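You operate a simulated robot arm through the tools that you are given. There is no shell and no other tool.

You are at the controls of a simulated robot arm. One attempt, no reset.

TASK
Brew coffee into the coffee jug up to MID, pouring in circles.
Fine: go round twice or more, never over the filter's rim; put the kettle back; when the drips stop, stand the filter upright on the black mat and the jug on the wooden mat; spill under a spoonful. Set down upright: white kettle, grey coffee jug.

Only the result counts: the job must be done as asked and must still hold three seconds after the hand-in. Knocking over, shifting, dropping, spilling or breaking anything else fails it.

THE ROBOT
A 7-joint arm with a two-finger parallel gripper, fixed in place. Base frame: the origin is on the floor under the middle of its stand, x ahead of it, y to its left, z up; the work surface is at about z = 0.9. Units: m, rad, N and s.
It reaches about 1.247 m from its shoulder. Its first joint turns from -2.304 to 2.304 rad. Payload 3.91 kg.
The tool frame sits at the grasp point between the pads (the TCP): z along the fingers, y along the line on which they close. The tips reach 0.03 m beyond it. Largest opening 0.11 m; finger width 0.02, thickness 0.01; the body of the gripper, 0.048 by 0.112 m, starts 0.055 m behind the TCP.
Orientation is that of the tool frame in the base frame, as [roll, pitch, yaw] about the fixed x, y, z axes, in that order (R = Rz(yaw) Ry(pitch) Rx(roll)). With the fingers straight down and closing along the base's y, the tool's x points along the base's -x, its y along +y and its z along -z.

THE INTERFACE
- The arm moves only by the tool play_rows. Its argument "deltas" is a list of rows, each a list of 7 numbers: the shift along the base's x, y, z in units of 40 mm (1.0 is 40 mm), then the turn, a rotation vector about the base's x, y, z in units of 8 degrees (1.0 is 8 degrees), then the opening in per cent of the stroke, from 0 (shut) to 100 (fully open). In form: [[dx, dy, dz, wx, wy, wz, hand], ...]. A call has 1 to 20 rows; each row shifts and turns the commanded pose from where the row before left it. A call with a number of a shift or a turn outside -1 to 1 is refused whole. A row lasts 0.2 s, in which the tool goes at most 0.05 m and 0.15 rad; a call with a longer step from one row to the next is refused whole, and so is a gripper value outside its range. Where a pose cannot be reached the arm comes as near as it can. A force on the tool above 40 N (or 10 N above the force at the start of the call, whichever is more), or a blocked arm, ends the call early, and 0.2 s more pass. The fingers move at their own pace (about 0.108 m/s each) and stop on an object; they squeeze with about 23 N. The grip force told is the motor's: it shows also when the fingers shut on nothing. Time passes only in rows, and 0.2 s behind the last, so rows that do not move let the fingers close. It gives the time, the measured TCP pose, the force on the tool (base axes), the opening and the grip force at its end, in the units of the frame above (readings bear some noise), with the torque about the TCP (base axes, N m) and any sound that the robot's microphone picked up.
- Cameras (640 x 400 px; columns grow to the right, rows downward): "scene" is fixed at [0.4016, -0.4982, 1.4919]; the picture's right is [0.97, -0.25, 0.00], its down [-0.07, -0.27, -0.96] and it looks along [0.24, 0.93, -0.28] (base axes); focal length 310 px, centre (320, 200). "wrist" rides on the gripper at [0.072, 0.017, -0.103] in the tool frame; the picture's right is [-0.23, 0.97, 0.00], its down [-0.76, -0.18, -0.62] and it looks along [-0.61, -0.14, 0.78] (tool axes); focal length 222 px, centre (320, 200). There is no depth. A picture from a camera that has moved, and an enlarged one, comes with that camera's place and axes in the base frame and with its lens.
- camera(camera): a new picture of that camera. The clock stands still meanwhile.
- zoom(camera, box): a new picture of the part [left, top, right, bottom] of that camera's present view, enlarged. The clock stands still meanwhile.
- sign_off(): hands the job in; it is judged then, once.

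Nothing tells you positions but the pictures and the camera data. Unless the task says otherwise, let go and move clear before handing in.

The tools are called after "Request:" by a JSON object that holds its "fn" and its "kwargs". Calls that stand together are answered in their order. play_rows: Moves the arm, as the interface text tells. Its arguments: {"type":"object","properties":{"deltas":{"type":"array"}},"required":["deltas"]} The other tools are called the same way: camera (camera) takes a picture; zoom (camera, box) takes an enlarged picture of a part of a camera's view; sign_off () hands the job in.

At the start:

```text
t: 0.0
position: [0.2248, 0.5824, 1.4279]
ee_rot: [3.14, 0.001, -3.142]
wrist_force: [0.1, 1.0, 0.5]
moment: [0.0, 0.04, 0.03]
grip_width: 0.1099
gripper_force: 0.1
```

scene: 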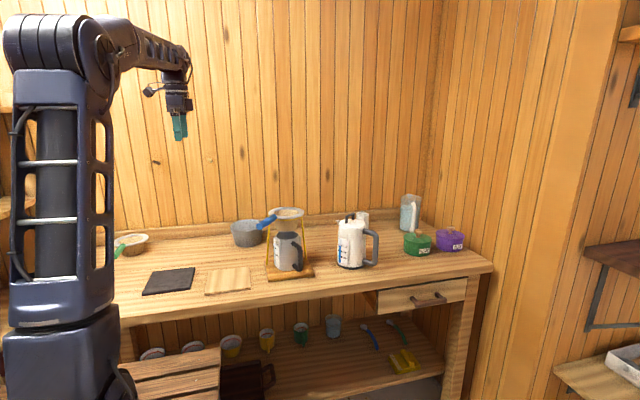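
wrist: 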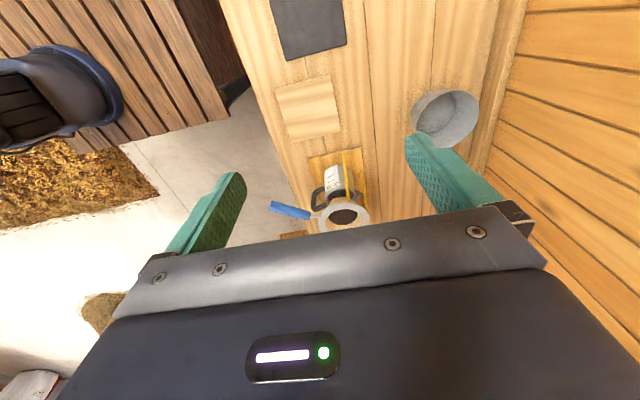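

I see a bench with a filter on a stand over a grey jug, a white kettle to its right, and a black mat and a wooden mat to the left. I'll zoom in to locate things before moving.

Request:
{"fn": "zoom", "kwargs": {"camera": "scene", "box": [220, 180, 400, 300]}}

Request:
{"fn": "zoom", "kwargs": {"camera": "scene", "box": [100, 200, 280, 320]}}

Request:
{"fn": "zoom", "kwargs": {"camera": "scene", "box": [320, 180, 500, 300]}}

Request:
{"fn": "zoom", "kwargs": {"camera": "wrist", "box": [240, 100, 420, 240]}}

```text
3.33 times, centred on (310, 240) of scene
camera zoom: at [0.4016, -0.4982, 1.4919], right [0.97, -0.25, 0.0], down [-0.07, -0.27, -0.96], along [0.24, 0.93, -0.28], focal length 1033 px, centre (353, 67)
```

zoom: 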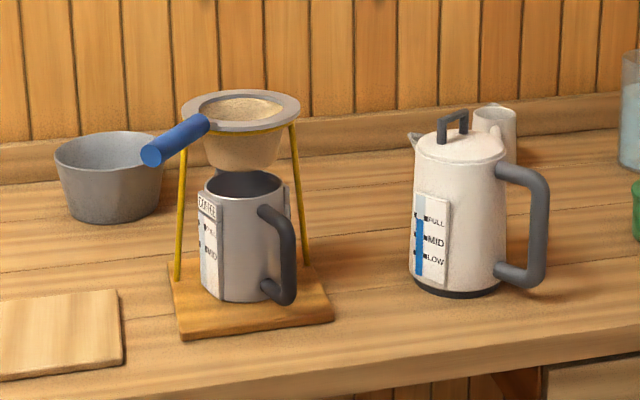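

```text
3.33 times, centred on (190, 260) of scene
camera zoom: at [0.4016, -0.4982, 1.4919], right [0.97, -0.25, 0.0], down [-0.07, -0.27, -0.96], along [0.24, 0.93, -0.28], focal length 1033 px, centre (753, 0)
```

zoom: 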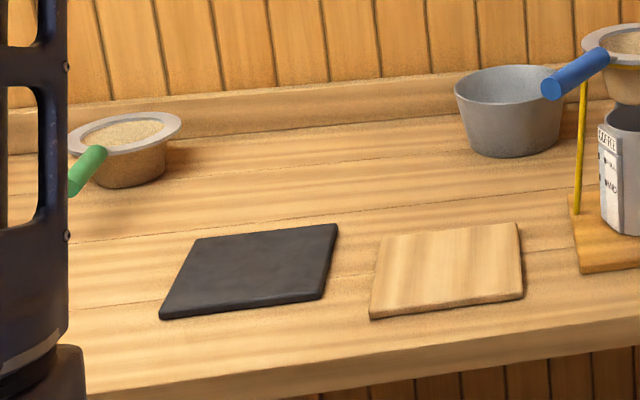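

```text
3.33 times, centred on (410, 240) of scene
camera zoom: at [0.4016, -0.4982, 1.4919], right [0.97, -0.25, 0.0], down [-0.07, -0.27, -0.96], along [0.24, 0.93, -0.28], focal length 1033 px, centre (20, 67)
```

zoom: 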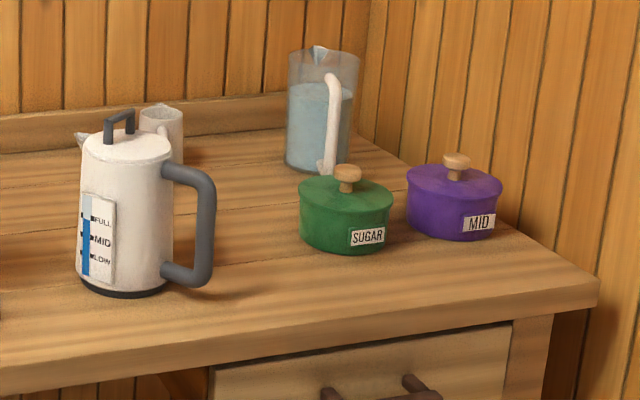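

```text
2.86 times, centred on (330, 170) of wrist
camera zoom: at [0.1531, 0.6003, 1.5312], right [0.23, 0.97, 0.0], down [0.76, -0.18, 0.62], along [0.61, -0.14, -0.78], focal length 635 px, centre (291, 286)
```

zoom: 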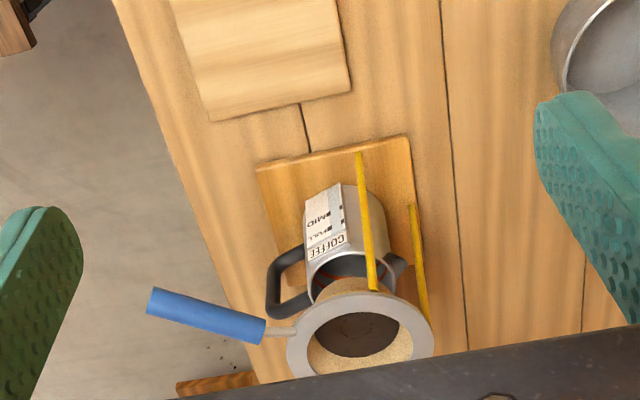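

The filter (blue handle) sits near (0.55, 0.57, 1.12) on its stand with the jug below, and the kettle is near (0.80, 0.55) with its handle toward +x. I'll move the wrist camera closer to measure the kettle properly.

Request:
{"fn": "play_rows", "kwargs": {"deltas": [[0.8, 0, -0.25, 0, 0, 0, 100], [0.8, 0, -0.25, 0, 0, 0, 100], [0.8, 0, -0.25, 0, 0, 0, 100], [0.8, 0, -0.25, 0, 0, 0, 100], [0.8, 0, -0.25, 0, 0, 0, 100], [0.8, 0, -0.25, 0, 0, 0, 100], [0.8, 0, -0.25, 0, 0, 0, 100], [0.8, 0, -0.25, 0, 0, 0, 100], [0, 0, 0, 0, 0, 0, 100]]}}

```text
t: 2.0
position: [0.4798, 0.5841, 1.3481]
ee_rot: [3.14, -0.001, 3.141]
wrist_force: [0.4, 0.2, 0.2]
moment: [-0.01, 0.0, 0.01]
grip_width: 0.1099
gripper_force: 0.0
```

Request:
{"fn": "camera", "kwargs": {"camera": "wrist"}}

Request:
{"fn": "camera", "kwargs": {"camera": "scene"}}

```text
taken
camera wrist: at [0.4082, 0.6004, 1.4515], right [0.23, 0.97, 0.0], down [0.76, -0.18, 0.62], along [0.61, -0.14, -0.78], focal length 222 px, centre (320, 200)
```

wrist: 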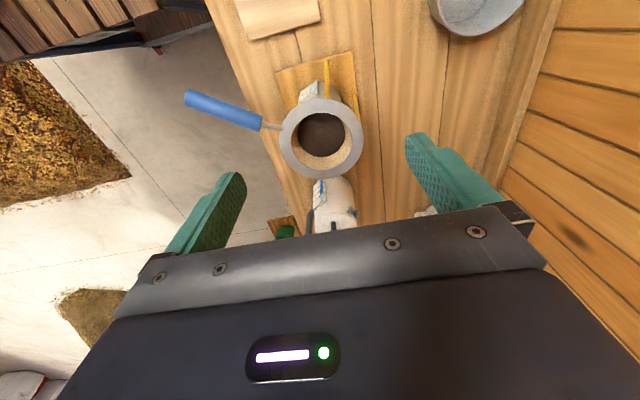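

```text
taken
```

scene: 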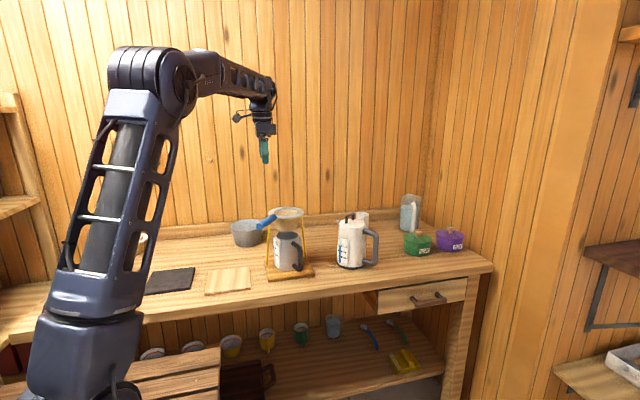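

I can see the filter from above with dark grounds in it, and the kettle just under the palm edge. I'll move further along +x for a clear view of the kettle.

Request:
{"fn": "play_rows", "kwargs": {"deltas": [[0.9, 0, 0, 0, 0, 0, 100], [0.9, 0, 0, 0, 0, 0, 100], [0.9, 0, 0, 0, 0, 0, 100], [0.9, 0, 0, 0, 0, 0, 100], [0.9, 0, 0, 0, 0, 0, 100], [0, 0, 0, 0, 0, 0, 100]]}}

Request:
{"fn": "camera", "kwargs": {"camera": "wrist"}}

Request:
{"fn": "zoom", "kwargs": {"camera": "wrist", "box": [220, 60, 420, 220]}}

```text
t: 3.4
position: [0.6608, 0.5828, 1.3498]
ee_rot: [3.14, -0.001, -3.14]
wrist_force: [0.5, -0.3, 0.0]
moment: [-0.01, -0.04, -0.01]
grip_width: 0.11
gripper_force: 0.1
```

```text
taken
camera wrist: at [0.5881, 0.6006, 1.4531], right [0.23, 0.97, 0.0], down [0.76, -0.18, 0.62], along [0.61, -0.14, -0.78], focal length 222 px, centre (320, 200)
```

wrist: 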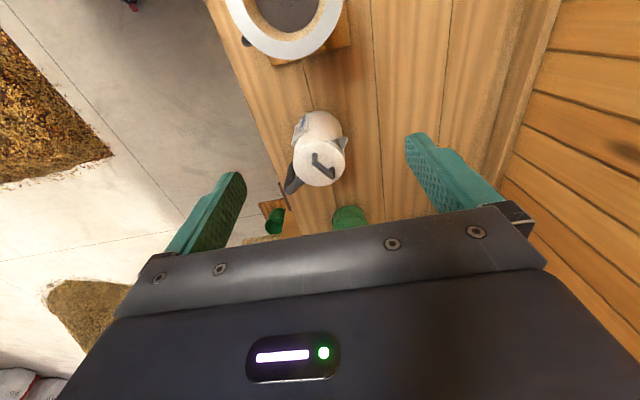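

```text
2.50 times, centred on (320, 140) of wrist
camera zoom: at [0.5881, 0.6006, 1.4531], right [0.23, 0.97, 0.0], down [0.76, -0.18, 0.62], along [0.61, -0.14, -0.78], focal length 555 px, centre (320, 350)
```

zoom: 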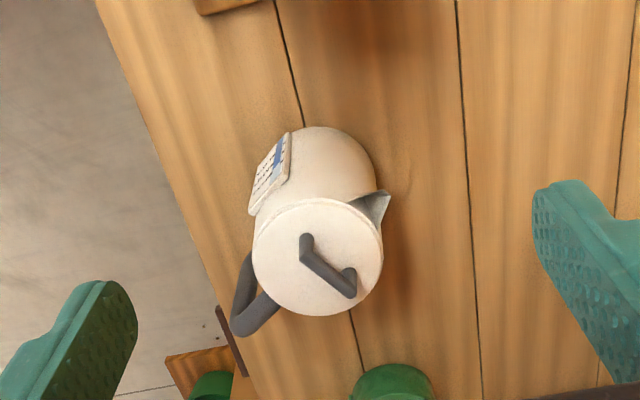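

The kettle axis is near (0.794, 0.550), its spout points to about azimuth 120° and the handle to about −58°. I'll get high-magnification views of the kettle and filter for exact geometry.

Request:
{"fn": "zoom", "kwargs": {"camera": "scene", "box": [325, 205, 389, 275]}}

Request:
{"fn": "zoom", "kwargs": {"camera": "scene", "box": [255, 200, 325, 285]}}

Request:
{"fn": "zoom", "kwargs": {"camera": "wrist", "box": [280, 100, 360, 200]}}

```text
5.71 times, centred on (357, 240) of scene
camera zoom: at [0.4016, -0.4982, 1.4919], right [0.97, -0.25, 0.0], down [-0.07, -0.27, -0.96], along [0.24, 0.93, -0.28], focal length 1770 px, centre (109, -29)
```

zoom: 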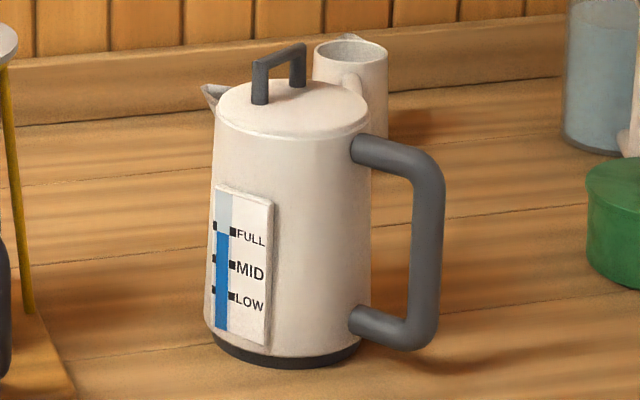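

```text
4.71 times, centred on (290, 242) of scene
camera zoom: at [0.4016, -0.4982, 1.4919], right [0.97, -0.25, 0.0], down [-0.07, -0.27, -0.96], along [0.24, 0.93, -0.28], focal length 1458 px, centre (461, 0)
```

zoom: 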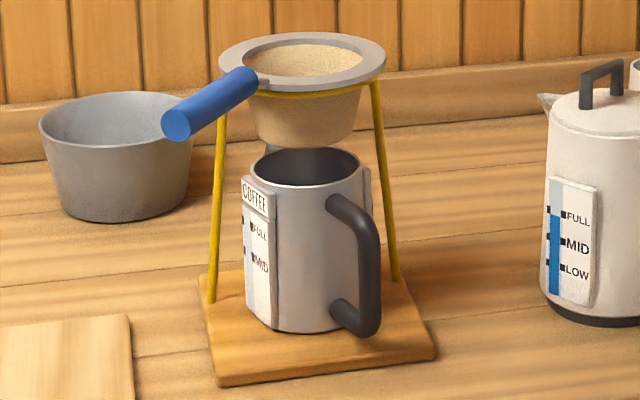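

```text
4.00 times, centred on (320, 150) of wrist
camera zoom: at [0.5881, 0.6006, 1.4531], right [0.23, 0.97, 0.0], down [0.76, -0.18, 0.62], along [0.61, -0.14, -0.78], focal length 888 px, centre (320, 400)
```

zoom: 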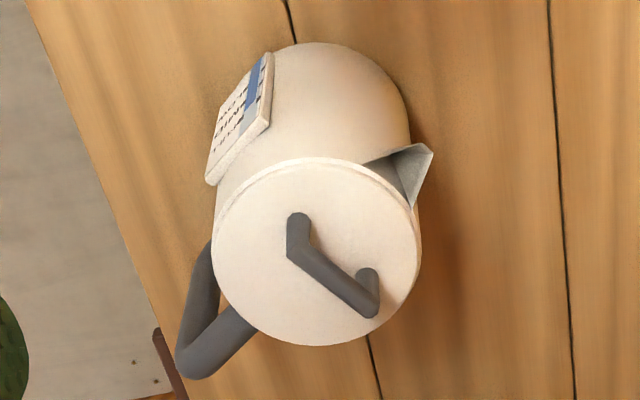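

The kettle handle lies in a vertical plane at azimuth about −58°, with its bar near (0.849, 0.463), z 0.94–1.05. I'll move above it with the hand yawed −58° and tilted 15° toward the kettle, then check alignment.

Request:
{"fn": "play_rows", "kwargs": {"deltas": [[0.5875, -0.375, -0.35, 0, 0, -0.909, 70], [0.5875, -0.375, -0.35, 0, 0, -0.909, 70], [0.5875, -0.375, -0.35, 0, 0, -0.909, 70], [0.5875, -0.375, -0.35, 0, 0, -0.909, 70], [0.5875, -0.375, -0.35, 0, 0, -0.909, 70], [0.5875, -0.375, -0.35, 0, 0, -0.909, 70], [0.5875, -0.375, -0.35, 0, 0, -0.909, 70], [0.5875, -0.375, -0.35, 0, 0, -0.909, 70], [0, 0, 0, 0.53, 0.33, 0, 70], [0, 0, 0, 0.53, 0.33, 0, 70], [0, 0, 0, 0.53, 0.33, 0, 70], [0, 0, 0, 0, 0, 0, 70]]}}

Request:
{"fn": "camera", "kwargs": {"camera": "scene"}}

Request:
{"fn": "camera", "kwargs": {"camera": "wrist"}}

```text
t: 6.0
position: [0.8483, 0.462, 1.2373]
ee_rot: [3.14, -0.264, 2.127]
wrist_force: [-0.2, -0.9, -0.3]
moment: [0.01, -0.04, 0.0]
grip_width: 0.0769
gripper_force: 0.0
```

```text
taken
```

scene: 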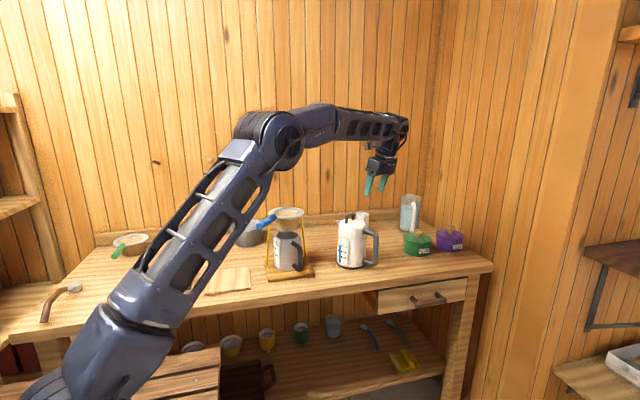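

```text
taken
camera wrist: at [0.8404, 0.5087, 1.3557], right [0.94, 0.33, -0.06], down [0.32, -0.86, 0.4], along [0.08, -0.4, -0.91], focal length 222 px, centre (320, 200)
```

wrist: 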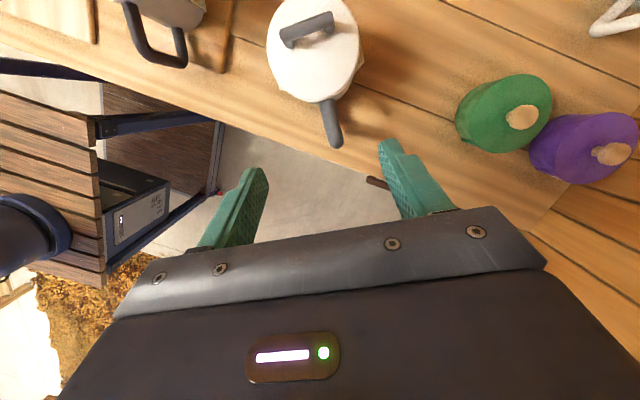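

Request:
{"fn": "zoom", "kwargs": {"camera": "wrist", "box": [280, 60, 400, 180]}}

Request:
{"fn": "zoom", "kwargs": {"camera": "scene", "box": [320, 140, 420, 280]}}

```text
3.33 times, centred on (340, 120) of wrist
camera zoom: at [0.8404, 0.5087, 1.3557], right [0.94, 0.33, -0.06], down [0.32, -0.86, 0.4], along [0.08, -0.4, -0.91], focal length 740 px, centre (253, 467)
```

zoom: 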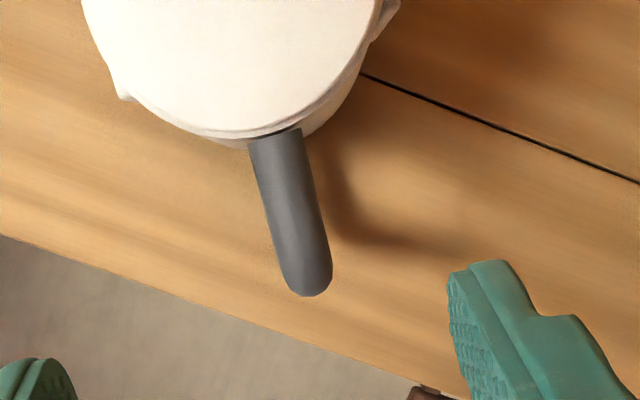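

```text
2.86 times, centred on (370, 210) of scene
camera zoom: at [0.4016, -0.4982, 1.4919], right [0.97, -0.25, 0.0], down [-0.07, -0.27, -0.96], along [0.24, 0.93, -0.28], focal length 885 px, centre (177, 171)
```

zoom: 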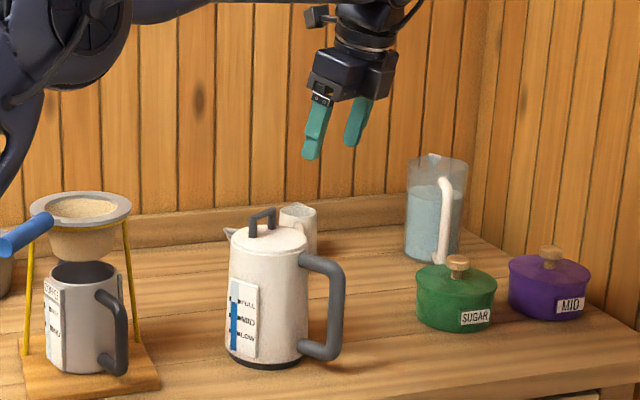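

The handle bar is about 10 mm to the +closing side of my current TCP line. I'll shift by that, yaw slightly, and descend part of the way before re-checking.

Request:
{"fn": "play_rows", "kwargs": {"deltas": [[0.21, 0.13, -0.7, 0, 0, 0.25, 70], [0, 0, -0.8, 0, 0, 0, 70], [0, 0, -0.8, 0, 0, 0, 70], [0, 0, -0.8, 0, 0, 0, 70], [0, 0, -0.6, 0, 0, 0, 70], [0, 0, 0, 0, 0, 0, 70]]}}

Request:
{"fn": "zoom", "kwargs": {"camera": "wrist", "box": [220, 60, 420, 220]}}

Request:
{"fn": "zoom", "kwargs": {"camera": "scene", "box": [320, 160, 420, 280]}}

```text
t: 7.4
position: [0.8564, 0.4674, 1.0886]
ee_rot: [3.139, -0.262, 2.162]
wrist_force: [-0.5, 0.4, -0.2]
moment: [0.02, -0.02, -0.02]
grip_width: 0.0771
gripper_force: 0.0
```

```text
2.50 times, centred on (320, 140) of wrist
camera zoom: at [0.8469, 0.5125, 1.2081], right [0.93, 0.36, -0.06], down [0.35, -0.84, 0.4], along [0.1, -0.4, -0.91], focal length 555 px, centre (320, 350)
```

zoom: 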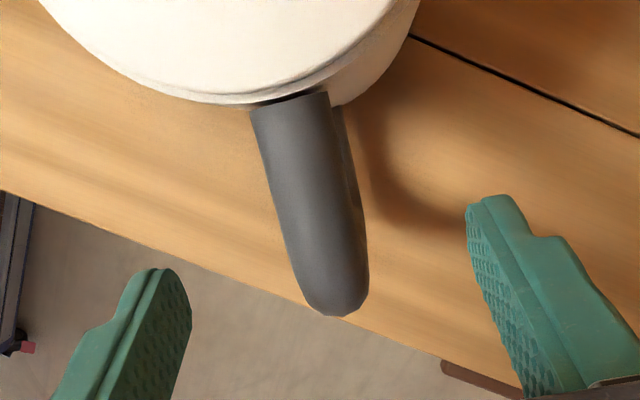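

```text
3.33 times, centred on (370, 220) of scene
camera zoom: at [0.4016, -0.4982, 1.4919], right [0.97, -0.25, 0.0], down [-0.07, -0.27, -0.96], along [0.24, 0.93, -0.28], focal length 1033 px, centre (153, 133)
```

zoom: 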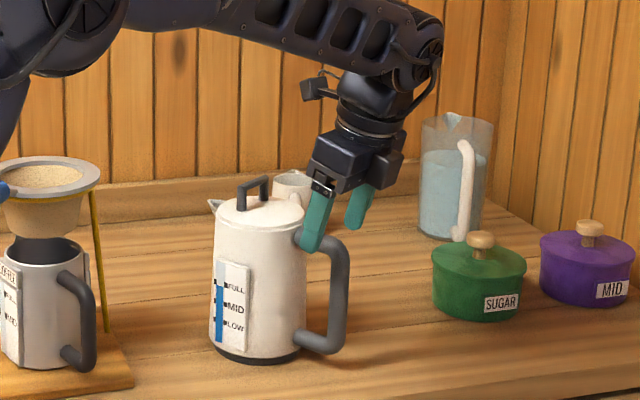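

The handle is now centred between the fingers. I'll descend so the pads cover the upper part of the bar, then close.

Request:
{"fn": "play_rows", "kwargs": {"deltas": [[0.03, 0.02, -0.6, 0, 0, 0, 70], [0, 0, -0.6, 0, 0, 0, 70], [0, 0, -0.6, 0, 0, 0, 70], [0, 0, 0, 0, 0, 0, 70]]}}

Request:
{"fn": "zoom", "kwargs": {"camera": "wrist", "box": [220, 60, 420, 220]}}

Request:
{"fn": "zoom", "kwargs": {"camera": "scene", "box": [320, 160, 420, 280]}}

```text
t: 8.4
position: [0.8574, 0.468, 1.0153]
ee_rot: [3.14, -0.262, 2.161]
wrist_force: [-0.2, -0.2, -0.5]
moment: [-0.01, 0.01, 0.02]
grip_width: 0.0767
gripper_force: 0.1
```

```text
2.50 times, centred on (320, 140) of wrist
camera zoom: at [0.8482, 0.5142, 1.1347], right [0.93, 0.36, -0.06], down [0.35, -0.84, 0.4], along [0.1, -0.4, -0.91], focal length 555 px, centre (320, 350)
```

zoom: 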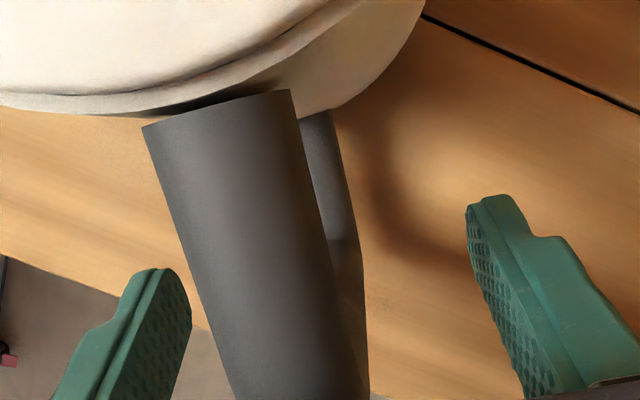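

```text
3.33 times, centred on (370, 220) of scene
camera zoom: at [0.4016, -0.4982, 1.4919], right [0.97, -0.25, 0.0], down [-0.07, -0.27, -0.96], along [0.24, 0.93, -0.28], focal length 1033 px, centre (153, 133)
```

zoom: 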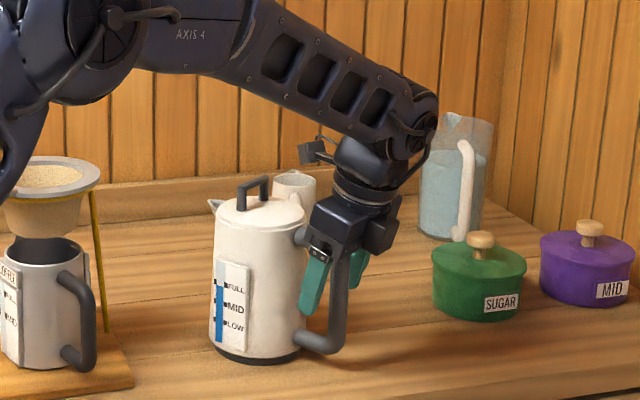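

The bar is between the pads with no contact yet. Closing now and checking the grip.

Request:
{"fn": "play_rows", "kwargs": {"deltas": [[0, 0, 0, 0, 0, 0, 30], [0, 0, 0, 0, 0, 0, 10], [0, 0, 0, 0, 0, 0, 0], [0, 0, 0, 0, 0, 0, 0], [0, 0, 0, 0, 0, 0, 0]]}}

Request:
{"fn": "zoom", "kwargs": {"camera": "wrist", "box": [220, 60, 420, 220]}}

Request:
{"fn": "zoom", "kwargs": {"camera": "scene", "box": [320, 160, 420, 280]}}

```text
t: 9.6
position: [0.8587, 0.4679, 1.0159]
ee_rot: [3.14, -0.262, 2.161]
wrist_force: [-0.5, -1.5, 0.1]
moment: [-0.18, 0.23, 0.08]
grip_width: 0.0207
gripper_force: 23.0
```

```text
2.50 times, centred on (320, 140) of wrist
camera zoom: at [0.8483, 0.5141, 1.1347], right [0.93, 0.36, -0.06], down [0.35, -0.84, 0.4], along [0.1, -0.4, -0.91], focal length 555 px, centre (320, 350)
```

zoom: 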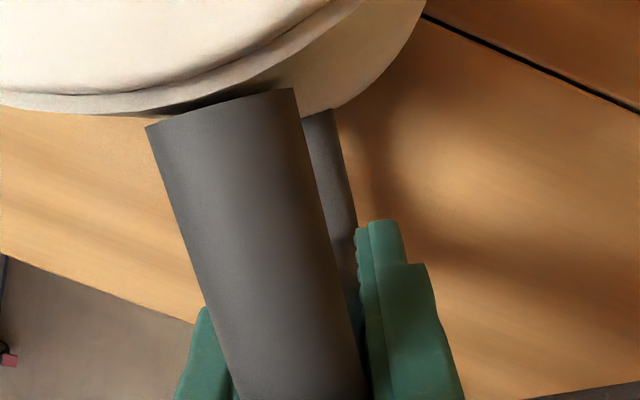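

```text
3.33 times, centred on (370, 220) of scene
camera zoom: at [0.4016, -0.4982, 1.4919], right [0.97, -0.25, 0.0], down [-0.07, -0.27, -0.96], along [0.24, 0.93, -0.28], focal length 1033 px, centre (153, 133)
```

zoom: 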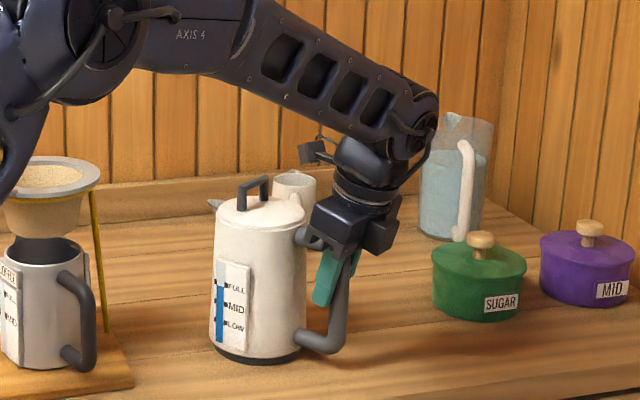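

The handle is gripped (0.0207 m, 23 N). I'll test by lifting slowly a few millimetres and watching the force and moment.

Request:
{"fn": "play_rows", "kwargs": {"deltas": [[0, 0, 0.1, 0, 0, 0, 0], [0, 0, 0.1, 0, 0, 0, 0], [0, 0, 0.1, 0, 0, 0, 0], [0, 0, 0, 0, 0, 0, 0]]}}

Request:
{"fn": "zoom", "kwargs": {"camera": "scene", "box": [320, 160, 420, 280]}}

```text
t: 10.6
position: [0.8599, 0.4683, 1.0286]
ee_rot: [3.14, -0.261, 2.161]
wrist_force: [-0.2, 0.0, -9.6]
moment: [-0.55, -0.34, 0.1]
grip_width: 0.0212
gripper_force: 23.2
```

```text
3.33 times, centred on (370, 220) of scene
camera zoom: at [0.4016, -0.4982, 1.4919], right [0.97, -0.25, 0.0], down [-0.07, -0.27, -0.96], along [0.24, 0.93, -0.28], focal length 1033 px, centre (153, 133)
```

zoom: 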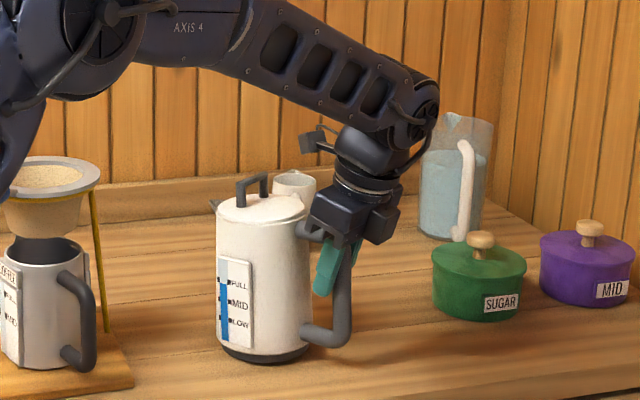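

Request:
{"fn": "zoom", "kwargs": {"camera": "scene", "box": [325, 205, 389, 275]}}

```text
5.71 times, centred on (357, 240) of scene
camera zoom: at [0.4016, -0.4982, 1.4919], right [0.97, -0.25, 0.0], down [-0.07, -0.27, -0.96], along [0.24, 0.93, -0.28], focal length 1770 px, centre (109, -29)
```

zoom: 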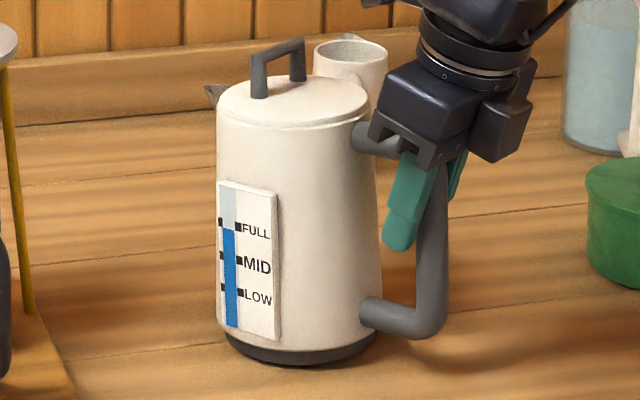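

The kettle weighs about 16 N and pivots in this grip (its spout-side edge stayed on the table), so a friction grip on the bar won't hold it. I'll set it back flat, release, and re-grasp with the fingers pointing horizontally through the handle loop, one finger under the top of the handle and one outside it lower down.

Request:
{"fn": "play_rows", "kwargs": {"deltas": [[0, 0, -0.1, 0, 0, 0, 0], [0, 0, -0.1, 0, 0, 0, 0], [0, 0, -0.1, 0, 0, 0, 0], [0, 0, 0, 0, 0, 0, 0]]}}

Request:
{"fn": "zoom", "kwargs": {"camera": "scene", "box": [325, 205, 389, 275]}}

```text
t: 11.6
position: [0.8591, 0.4705, 1.0168]
ee_rot: [3.138, -0.261, 2.161]
wrist_force: [4.6, -1.5, 8.4]
moment: [0.31, 0.85, -0.14]
grip_width: 0.0207
gripper_force: 22.9
```

```text
5.71 times, centred on (357, 240) of scene
camera zoom: at [0.4016, -0.4982, 1.4919], right [0.97, -0.25, 0.0], down [-0.07, -0.27, -0.96], along [0.24, 0.93, -0.28], focal length 1770 px, centre (109, -29)
```

zoom: 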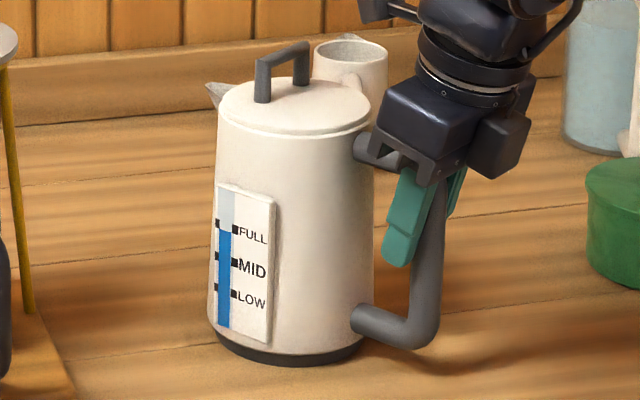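

Kettle is back flat. Opening and backing straight up.

Request:
{"fn": "play_rows", "kwargs": {"deltas": [[0, 0, 0, 0, 0, 0, 70], [0, 0, 0, 0, 0, 0, 70], [0, 0, 0, 0, 0, 0, 70], [0, 0, 0.6, 0, 0, 0, 70], [0, 0, 0.9, 0, 0, 0, 70], [0, 0, 0.9, 0, 0, 0, 70], [0, 0, 0.9, 0, 0, 0, 70], [0, 0, 0.9, 0, 0, 0, 70], [0, 0, 0.9, 0, 0, 0, 70], [0, 0, 0, 0, 0, 0, 70]]}}

Request:
{"fn": "zoom", "kwargs": {"camera": "scene", "box": [325, 205, 389, 275]}}

Request:
{"fn": "camera", "kwargs": {"camera": "wrist"}}

Request:
{"fn": "zoom", "kwargs": {"camera": "wrist", "box": [250, 0, 410, 160]}}

```text
t: 13.8
position: [0.8585, 0.4665, 1.221]
ee_rot: [3.141, -0.261, 2.16]
wrist_force: [0.6, -0.1, -0.5]
moment: [0.03, 0.03, 0.05]
grip_width: 0.0769
gripper_force: 0.0
```

```text
5.71 times, centred on (357, 240) of scene
camera zoom: at [0.4016, -0.4982, 1.4919], right [0.97, -0.25, 0.0], down [-0.07, -0.27, -0.96], along [0.24, 0.93, -0.28], focal length 1770 px, centre (109, -29)
```

zoom: 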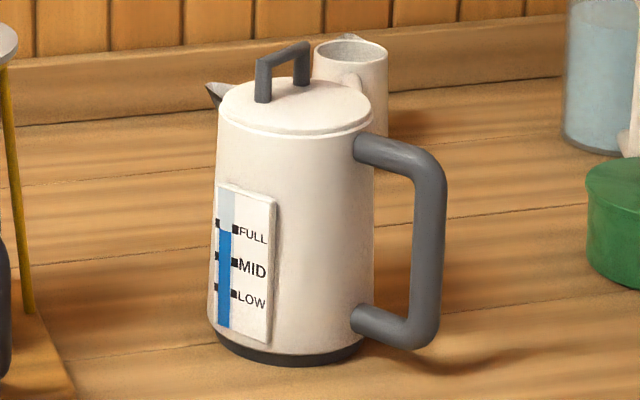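

```text
taken
camera wrist: at [0.8484, 0.5124, 1.3404], right [0.93, 0.36, -0.06], down [0.35, -0.84, 0.4], along [0.1, -0.4, -0.91], focal length 222 px, centre (320, 200)
```

wrist: 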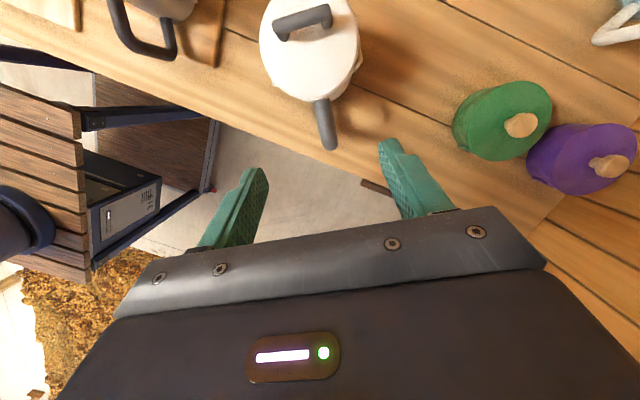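

```text
2.50 times, centred on (330, 80) of wrist
camera zoom: at [0.8484, 0.5124, 1.3404], right [0.93, 0.36, -0.06], down [0.35, -0.84, 0.4], along [0.1, -0.4, -0.91], focal length 555 px, centre (295, 500)
```

zoom: 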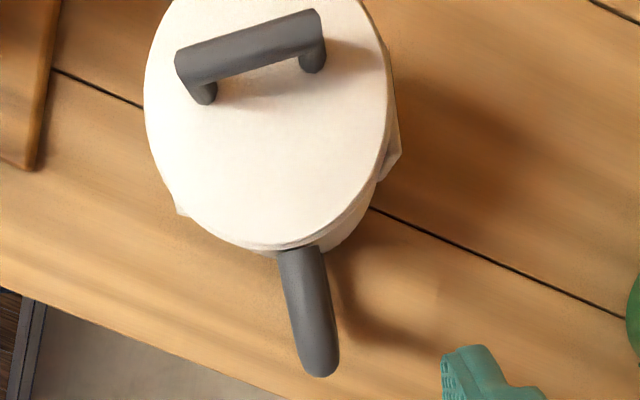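

The kettle stands upright again. Now I'll back off up and toward the robot, and swing the hand to point horizontally across the handle (along about azimuth 34°), rolled 30°, still well above everything, to check it is reachable.

Request:
{"fn": "play_rows", "kwargs": {"deltas": [[-0.51, -0.35, 0.33, -0.778, -0.523, 0, 90], [-0.51, -0.35, 0.33, -0.778, -0.523, 0, 90], [-0.51, -0.35, 0.33, 0.523, -0.778, 0, 90], [-0.51, -0.35, 0.33, 0.523, -0.778, 0, 90], [-0.51, -0.35, 0.33, 0.523, -0.778, 0, 90], [-0.51, -0.35, 0.33, 0.523, -0.778, 0, 90], [0, 0, 0, 0.523, -0.778, 0, 90], [0, 0, 0, 0.523, -0.778, 0, 90], [0, 0, 0, 0.523, -0.778, 0, 90], [0, 0, 0, 0.523, -0.778, 0, 90], [0, 0, 0, 0.523, -0.778, 0, 90], [0, 0, 0, 0.523, -0.778, 0, 90], [0, 0, 0, 0.523, -0.778, 0, 90], [0, 0, 0, 0.523, -0.778, 0, 90], [0, 0, 0, -0.778, -0.523, 0, 90], [0, 0, 0, -0.778, -0.523, 0, 90], [0, 0, 0, -0.778, -0.523, 0, 90], [0, 0, 0, -0.778, -0.523, 0, 90], [0, 0, 0, 0, 0, 0, 90]]}}

Request:
{"fn": "camera", "kwargs": {"camera": "scene"}}

Request:
{"fn": "camera", "kwargs": {"camera": "wrist"}}

```text
t: 17.8
position: [0.736, 0.3846, 1.2982]
ee_rot: [1.569, 0.525, 2.163]
wrist_force: [-0.3, -0.8, 0.1]
moment: [0.0, -0.01, 0.02]
grip_width: 0.0991
gripper_force: 0.1
```

```text
taken
```

scene: 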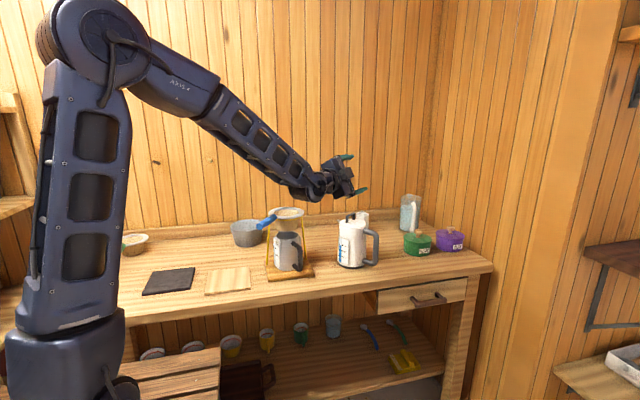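

```text
taken
camera wrist: at [0.6111, 0.3866, 1.2769], right [-0.16, 0.24, 0.96], down [-0.1, -0.97, 0.23], along [0.98, -0.06, 0.18], focal length 222 px, centre (320, 200)
```

wrist: 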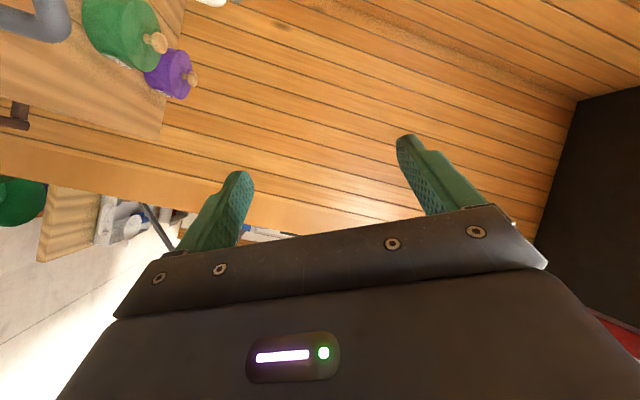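

Reachable. I'll dry-run the pour pose without the kettle (yaw 36° and roll a further 60°) to check joint limits and what the scene camera would see.

Request:
{"fn": "play_rows", "kwargs": {"deltas": [[-0.145, 0.665, 0, 0, 0, 0.9, 90], [-0.145, 0.665, 0, 0, 0, 0.9, 90], [-0.145, 0.665, 0, 0, 0, 0.9, 90], [-0.145, 0.665, 0, 0, 0, 0.9, 90], [-0.145, 0.665, 0, 0, 0, 0.9, 90], [0, 0, 0, -0.321, -0.881, 0, 90], [0, 0, 0, -0.321, -0.881, 0, 90], [0, 0, 0, -0.321, -0.881, 0, 90], [0, 0, 0, -0.321, -0.881, 0, 90], [0, 0, 0, -0.321, -0.881, 0, 90], [0, 0, 0, -0.321, -0.881, 0, 90], [0, 0, 0, -0.321, -0.881, 0, 90], [0, 0, 0, -0.321, -0.881, 0, 90], [0, 0, 0, 0, 0, 0, 90]]}}

Request:
{"fn": "camera", "kwargs": {"camera": "scene"}}

Request:
{"fn": "camera", "kwargs": {"camera": "wrist"}}

```text
t: 20.8
position: [0.7075, 0.5181, 1.2984]
ee_rot: [2.291, 1.57, -2.772]
wrist_force: [0.8, -0.1, -0.6]
moment: [0.01, 0.03, -0.02]
grip_width: 0.099
gripper_force: 0.0
```

```text
taken
```

scene: 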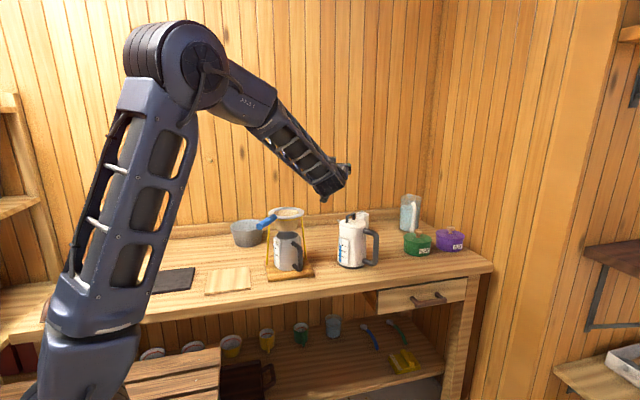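

```text
taken
camera wrist: at [0.6567, 0.4266, 1.2268], right [-0.92, 0.33, 0.23], down [-0.05, -0.65, 0.76], along [0.4, 0.69, 0.61], focal length 222 px, centre (320, 200)
```

wrist: 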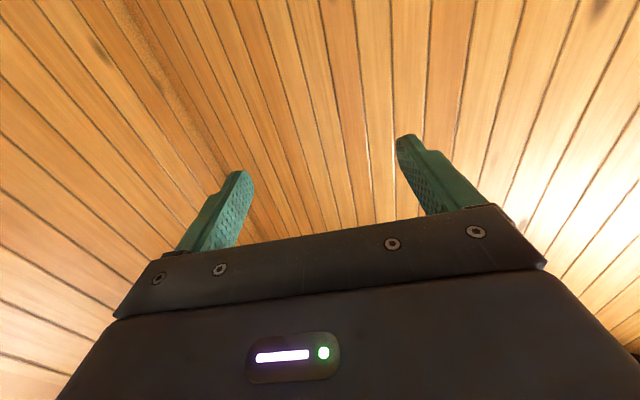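

The pour pose is reachable and the scene camera keeps a clear view of the filter and jug. Returning to the approach pose.

Request:
{"fn": "play_rows", "kwargs": {"deltas": [[0, 0, 0, 0.321, 0.881, 0, 90], [0, 0, 0, 0.321, 0.881, 0, 90], [0, 0, 0, 0.321, 0.881, 0, 90], [0, 0, 0, 0.321, 0.881, 0, 90], [0, 0, 0, 0.321, 0.881, 0, 90], [0, 0, 0, 0.321, 0.881, 0, 90], [0, 0, 0, 0.321, 0.881, 0, 90], [0, 0, 0, 0.321, 0.881, 0, 90], [0.145, -0.665, 0, 0, 0, -0.9, 90], [0.145, -0.665, 0, 0, 0, -0.9, 90], [0.145, -0.665, 0, 0, 0, -0.9, 90], [0.145, -0.665, 0, 0, 0, -0.9, 90], [0.145, -0.665, 0, 0, 0, -0.9, 90], [0, 0, 0, 0, 0, 0, 90]]}}

Request:
{"fn": "play_rows", "kwargs": {"deltas": [[0.2, 0.11, -0.87, 0, 0, 0, 90], [0.2, 0.11, -0.87, 0, 0, 0, 90], [0, 0, -0.87, 0, 0, 0, 90], [0, 0, -0.87, 0, 0, 0, 90], [0, 0, -0.87, 0, 0, 0, 90], [0, 0, -0.87, 0, 0, 0, 90], [0, 0, 0, 0, 0, 0, 90]]}}

Request:
{"fn": "camera", "kwargs": {"camera": "scene"}}

Request:
{"fn": "camera", "kwargs": {"camera": "wrist"}}

```text
t: 23.8
position: [0.7354, 0.3846, 1.2997]
ee_rot: [1.57, 0.521, 2.163]
wrist_force: [-0.5, 0.6, -0.2]
moment: [0.0, -0.02, 0.01]
grip_width: 0.0993
gripper_force: 0.1
```

```text
t: 25.4
position: [0.7508, 0.3923, 1.0894]
ee_rot: [1.569, 0.521, 2.163]
wrist_force: [0.6, -0.4, -0.1]
moment: [-0.01, -0.01, -0.01]
grip_width: 0.0991
gripper_force: 0.1
```

```text
taken
```

scene: 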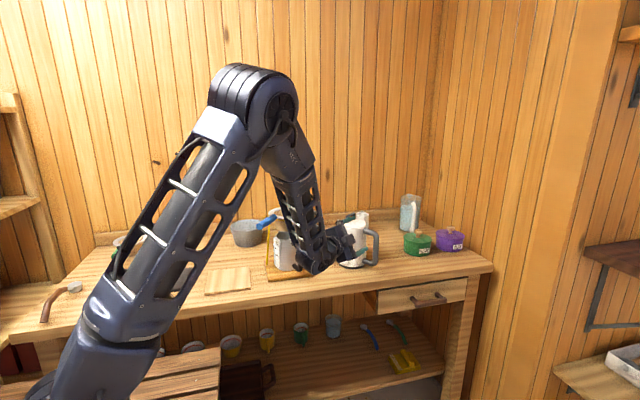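

```text
taken
camera wrist: at [0.6259, 0.3942, 1.0679], right [-0.16, 0.24, 0.96], down [-0.1, -0.97, 0.23], along [0.98, -0.06, 0.18], focal length 222 px, centre (320, 200)
```

wrist: 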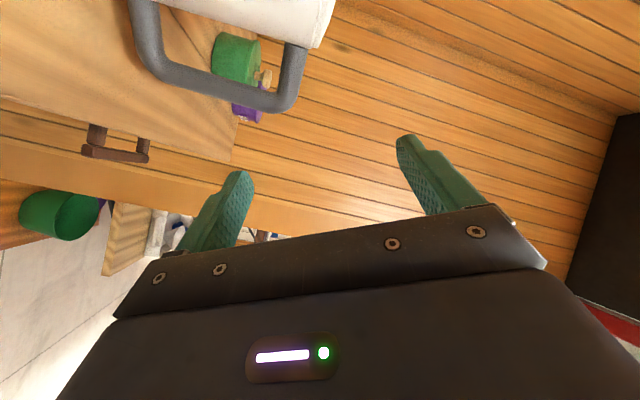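

Request:
{"fn": "zoom", "kwargs": {"camera": "scene", "box": [260, 190, 400, 310]}}

Request:
{"fn": "zoom", "kwargs": {"camera": "wrist", "box": [80, 0, 480, 230]}}

```text
3.33 times, centred on (330, 250) of scene
camera zoom: at [0.4016, -0.4982, 1.4919], right [0.97, -0.25, 0.0], down [-0.07, -0.27, -0.96], along [0.24, 0.93, -0.28], focal length 1033 px, centre (287, 33)
```

zoom: 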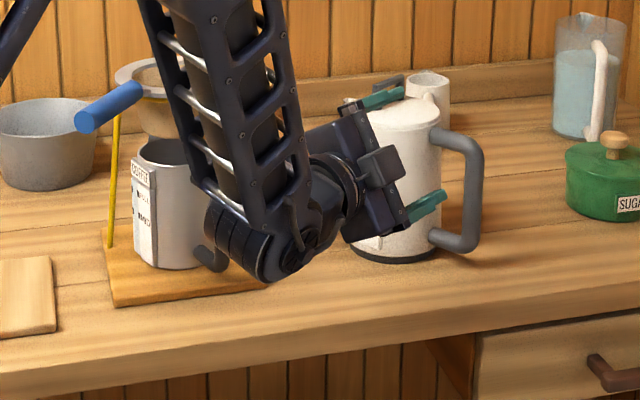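

```text
1.60 times, centred on (280, 115) of wrist
camera zoom: at [0.6259, 0.3942, 1.0679], right [-0.16, 0.24, 0.96], down [-0.1, -0.97, 0.23], along [0.98, -0.06, 0.18], focal length 355 px, centre (384, 336)
```

zoom: 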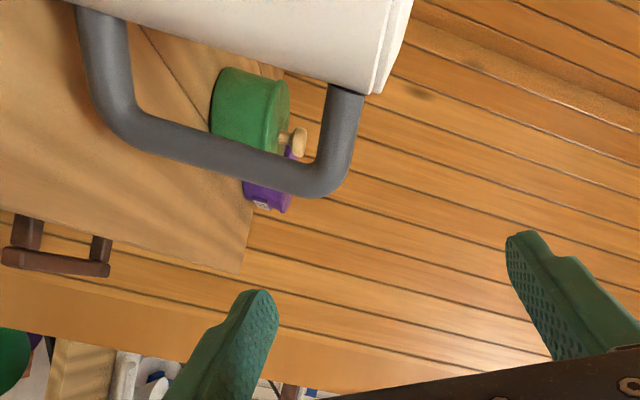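

The handle loop is clearly visible; its bar is at (0.860, 0.466) and the top arm is at z ≈ 1.055. I'll descend to z ≈ 0.982 in front of it, and check before inserting.

Request:
{"fn": "play_rows", "kwargs": {"deltas": [[0.03, 0.03, -0.67, 0, 0, 0, 90], [0, 0, -0.67, 0, 0, 0, 90], [0, 0, -0.67, 0, 0, 0, 90], [0, 0, -0.675, 0, 0, 0, 90], [0, 0, 0, 0, 0, 0, 90]]}}

Request:
{"fn": "camera", "kwargs": {"camera": "wrist"}}

Request:
{"fn": "zoom", "kwargs": {"camera": "scene", "box": [260, 190, 400, 310]}}

```text
t: 26.6
position: [0.7546, 0.3956, 0.9825]
ee_rot: [1.569, 0.522, 2.162]
wrist_force: [0.8, 0.4, -0.2]
moment: [-0.02, 0.02, 0.01]
grip_width: 0.0991
gripper_force: 0.1
```

```text
taken
camera wrist: at [0.6283, 0.3975, 0.9608], right [-0.16, 0.24, 0.96], down [-0.1, -0.97, 0.23], along [0.98, -0.06, 0.18], focal length 222 px, centre (320, 200)
```

wrist: 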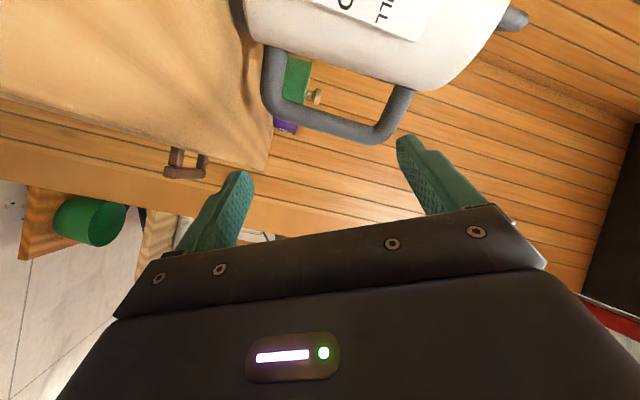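

```text
3.33 times, centred on (330, 250) of scene
camera zoom: at [0.4016, -0.4982, 1.4919], right [0.97, -0.25, 0.0], down [-0.07, -0.27, -0.96], along [0.24, 0.93, -0.28], focal length 1033 px, centre (287, 33)
```

zoom: 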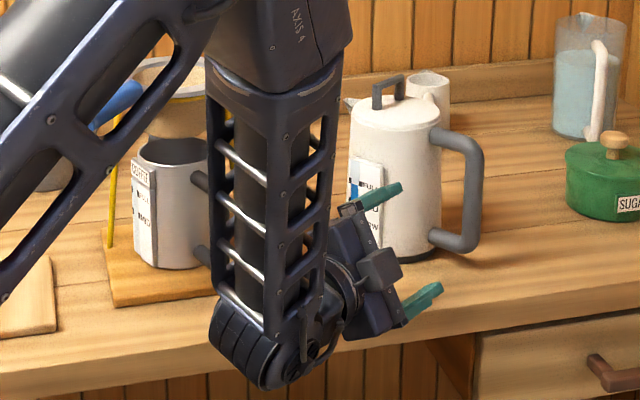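

Request:
{"fn": "zoom", "kwargs": {"camera": "wrist", "box": [240, 40, 440, 165]}}

```text
3.20 times, centred on (340, 102) of wrist
camera zoom: at [0.6283, 0.3975, 0.9608], right [-0.16, 0.24, 0.96], down [-0.1, -0.97, 0.23], along [0.98, -0.06, 0.18], focal length 711 px, centre (256, 512)
```

zoom: 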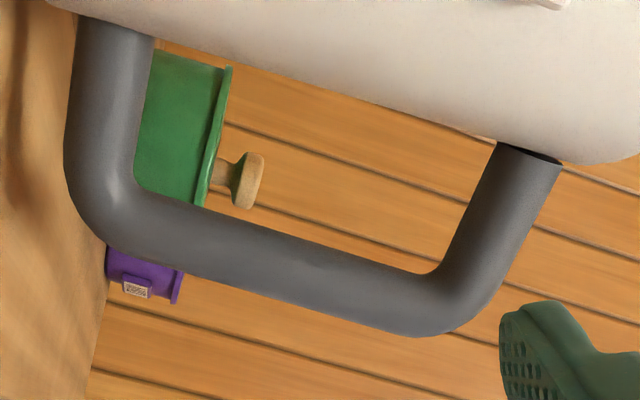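

Projected finger paths show the inner finger passing through the loop and the outer one just outside the bar. I'll lower 4 mm for a bit more clearance and advance slowly along the finger direction.

Request:
{"fn": "play_rows", "kwargs": {"deltas": [[0, 0, -0.1, 0, 0, 0, 90], [0.415, 0.279, 0, 0, 0, 0, 90], [0.415, 0.279, 0, 0, 0, 0, 90], [0.415, 0.279, 0, 0, 0, 0, 90], [0.415, 0.279, 0, 0, 0, 0, 90], [0, 0, 0, 0, 0, 0, 90]]}}

Request:
{"fn": "camera", "kwargs": {"camera": "wrist"}}

Request:
{"fn": "zoom", "kwargs": {"camera": "scene", "box": [280, 200, 400, 310]}}

```text
t: 28.0
position: [0.82, 0.4399, 0.9791]
ee_rot: [1.569, 0.522, 2.163]
wrist_force: [-0.6, -0.6, -0.5]
moment: [0.0, 0.01, -0.01]
grip_width: 0.0991
gripper_force: 0.1
```

```text
taken
camera wrist: at [0.6947, 0.4409, 0.9581], right [-0.16, 0.24, 0.96], down [-0.1, -0.97, 0.23], along [0.98, -0.06, 0.18], focal length 222 px, centre (320, 200)
```

wrist: 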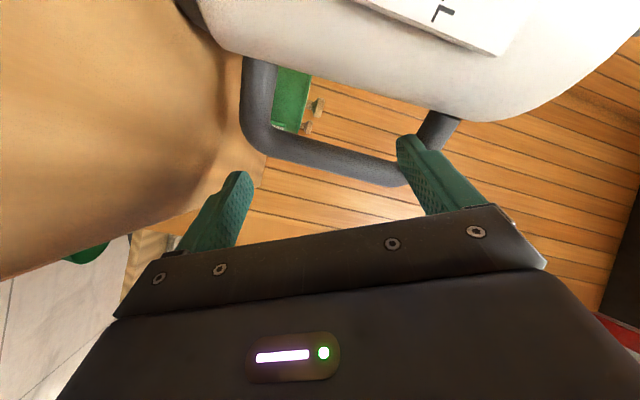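

```text
3.64 times, centred on (340, 255) of scene
camera zoom: at [0.4016, -0.4982, 1.4919], right [0.97, -0.25, 0.0], down [-0.07, -0.27, -0.96], along [0.24, 0.93, -0.28], focal length 1127 px, centre (247, 0)
```

zoom: 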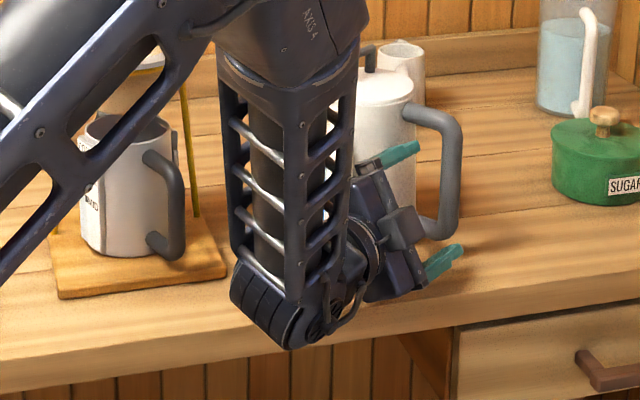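

Request:
{"fn": "zoom", "kwargs": {"camera": "wrist", "box": [210, 60, 480, 230]}}

```text
2.35 times, centred on (345, 145) of wrist
camera zoom: at [0.6947, 0.4409, 0.9581], right [-0.16, 0.24, 0.96], down [-0.1, -0.97, 0.23], along [0.98, -0.06, 0.18], focal length 523 px, centre (261, 329)
```

zoom: 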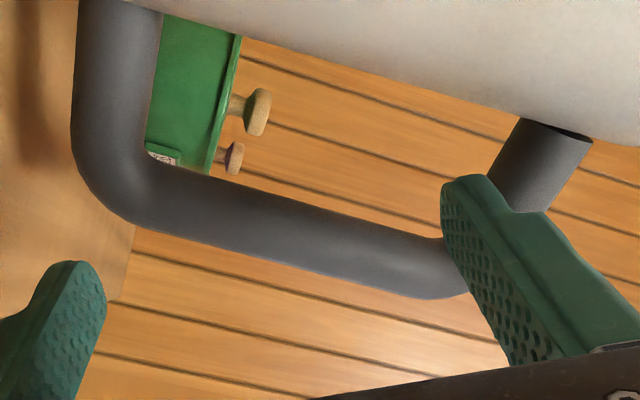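

The finger tips are about to enter the loop; the fingers thicken at the TCP, so I'll insert only until the bar lies between the TCP and the tips (34 mm more).

Request:
{"fn": "play_rows", "kwargs": {"deltas": [[0.235, 0.158, 0, 0, 0, 0, 90], [0.235, 0.158, 0, 0, 0, 0, 90], [0.235, 0.158, 0, 0, 0, 0, 90], [0, 0, 0, 0, 0, 0, 90]]}}

Request:
{"fn": "zoom", "kwargs": {"camera": "wrist", "box": [180, 60, 500, 230]}}

Request:
{"fn": "zoom", "kwargs": {"camera": "scene", "box": [300, 200, 400, 290]}}

```text
t: 29.0
position: [0.8478, 0.4586, 0.9777]
ee_rot: [1.57, 0.519, 2.163]
wrist_force: [0.1, -0.4, -0.1]
moment: [0.0, 0.0, -0.04]
grip_width: 0.0991
gripper_force: 0.1
```

```text
2.00 times, centred on (340, 145) of wrist
camera zoom: at [0.7228, 0.4597, 0.957], right [-0.16, 0.24, 0.96], down [-0.1, -0.97, 0.23], along [0.98, -0.06, 0.18], focal length 444 px, centre (280, 310)
```

zoom: 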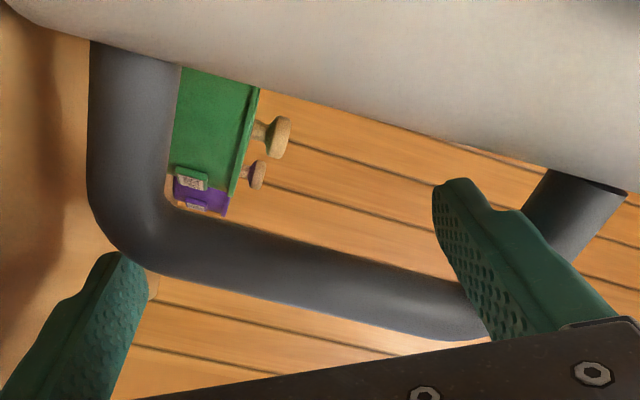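

```text
4.44 times, centred on (350, 245) of scene
camera zoom: at [0.4016, -0.4982, 1.4919], right [0.97, -0.25, 0.0], down [-0.07, -0.27, -0.96], along [0.24, 0.93, -0.28], focal length 1377 px, centre (187, 0)
```

zoom: 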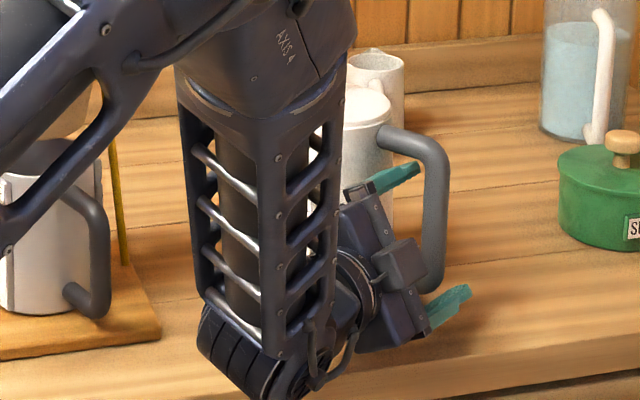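

Both fingers are correctly placed: one inside the loop, one outside lower down. I'll close gently to near-contact width (~0.08 m), without squeezing.

Request:
{"fn": "play_rows", "kwargs": {"deltas": [[0, 0, 0, 0, 0, 0, 82], [0, 0, 0, 0, 0, 0, 77], [0, 0, 0, 0, 0, 0, 74], [0, 0, 0, 0, 0, 0, 74]]}}

Request:
{"fn": "zoom", "kwargs": {"camera": "wrist", "box": [180, 60, 500, 230]}}

```text
t: 30.0
position: [0.8477, 0.4588, 0.9771]
ee_rot: [1.567, 0.521, 2.161]
wrist_force: [1.9, -2.2, -1.5]
moment: [-0.11, -0.04, -0.08]
grip_width: 0.0829
gripper_force: 1.5
```

```text
2.00 times, centred on (340, 145) of wrist
camera zoom: at [0.723, 0.4595, 0.957], right [-0.16, 0.24, 0.96], down [-0.1, -0.97, 0.23], along [0.98, -0.06, 0.18], focal length 444 px, centre (280, 310)
```

zoom: 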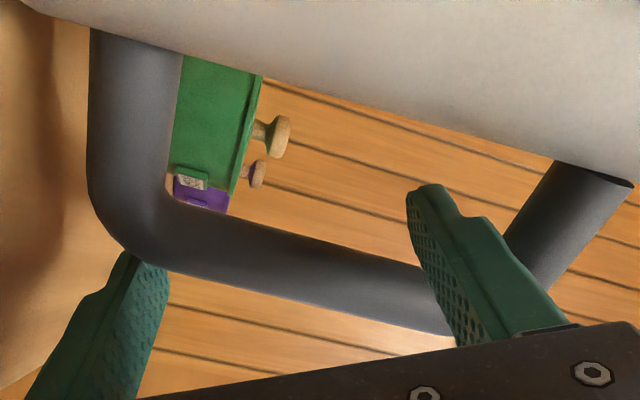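

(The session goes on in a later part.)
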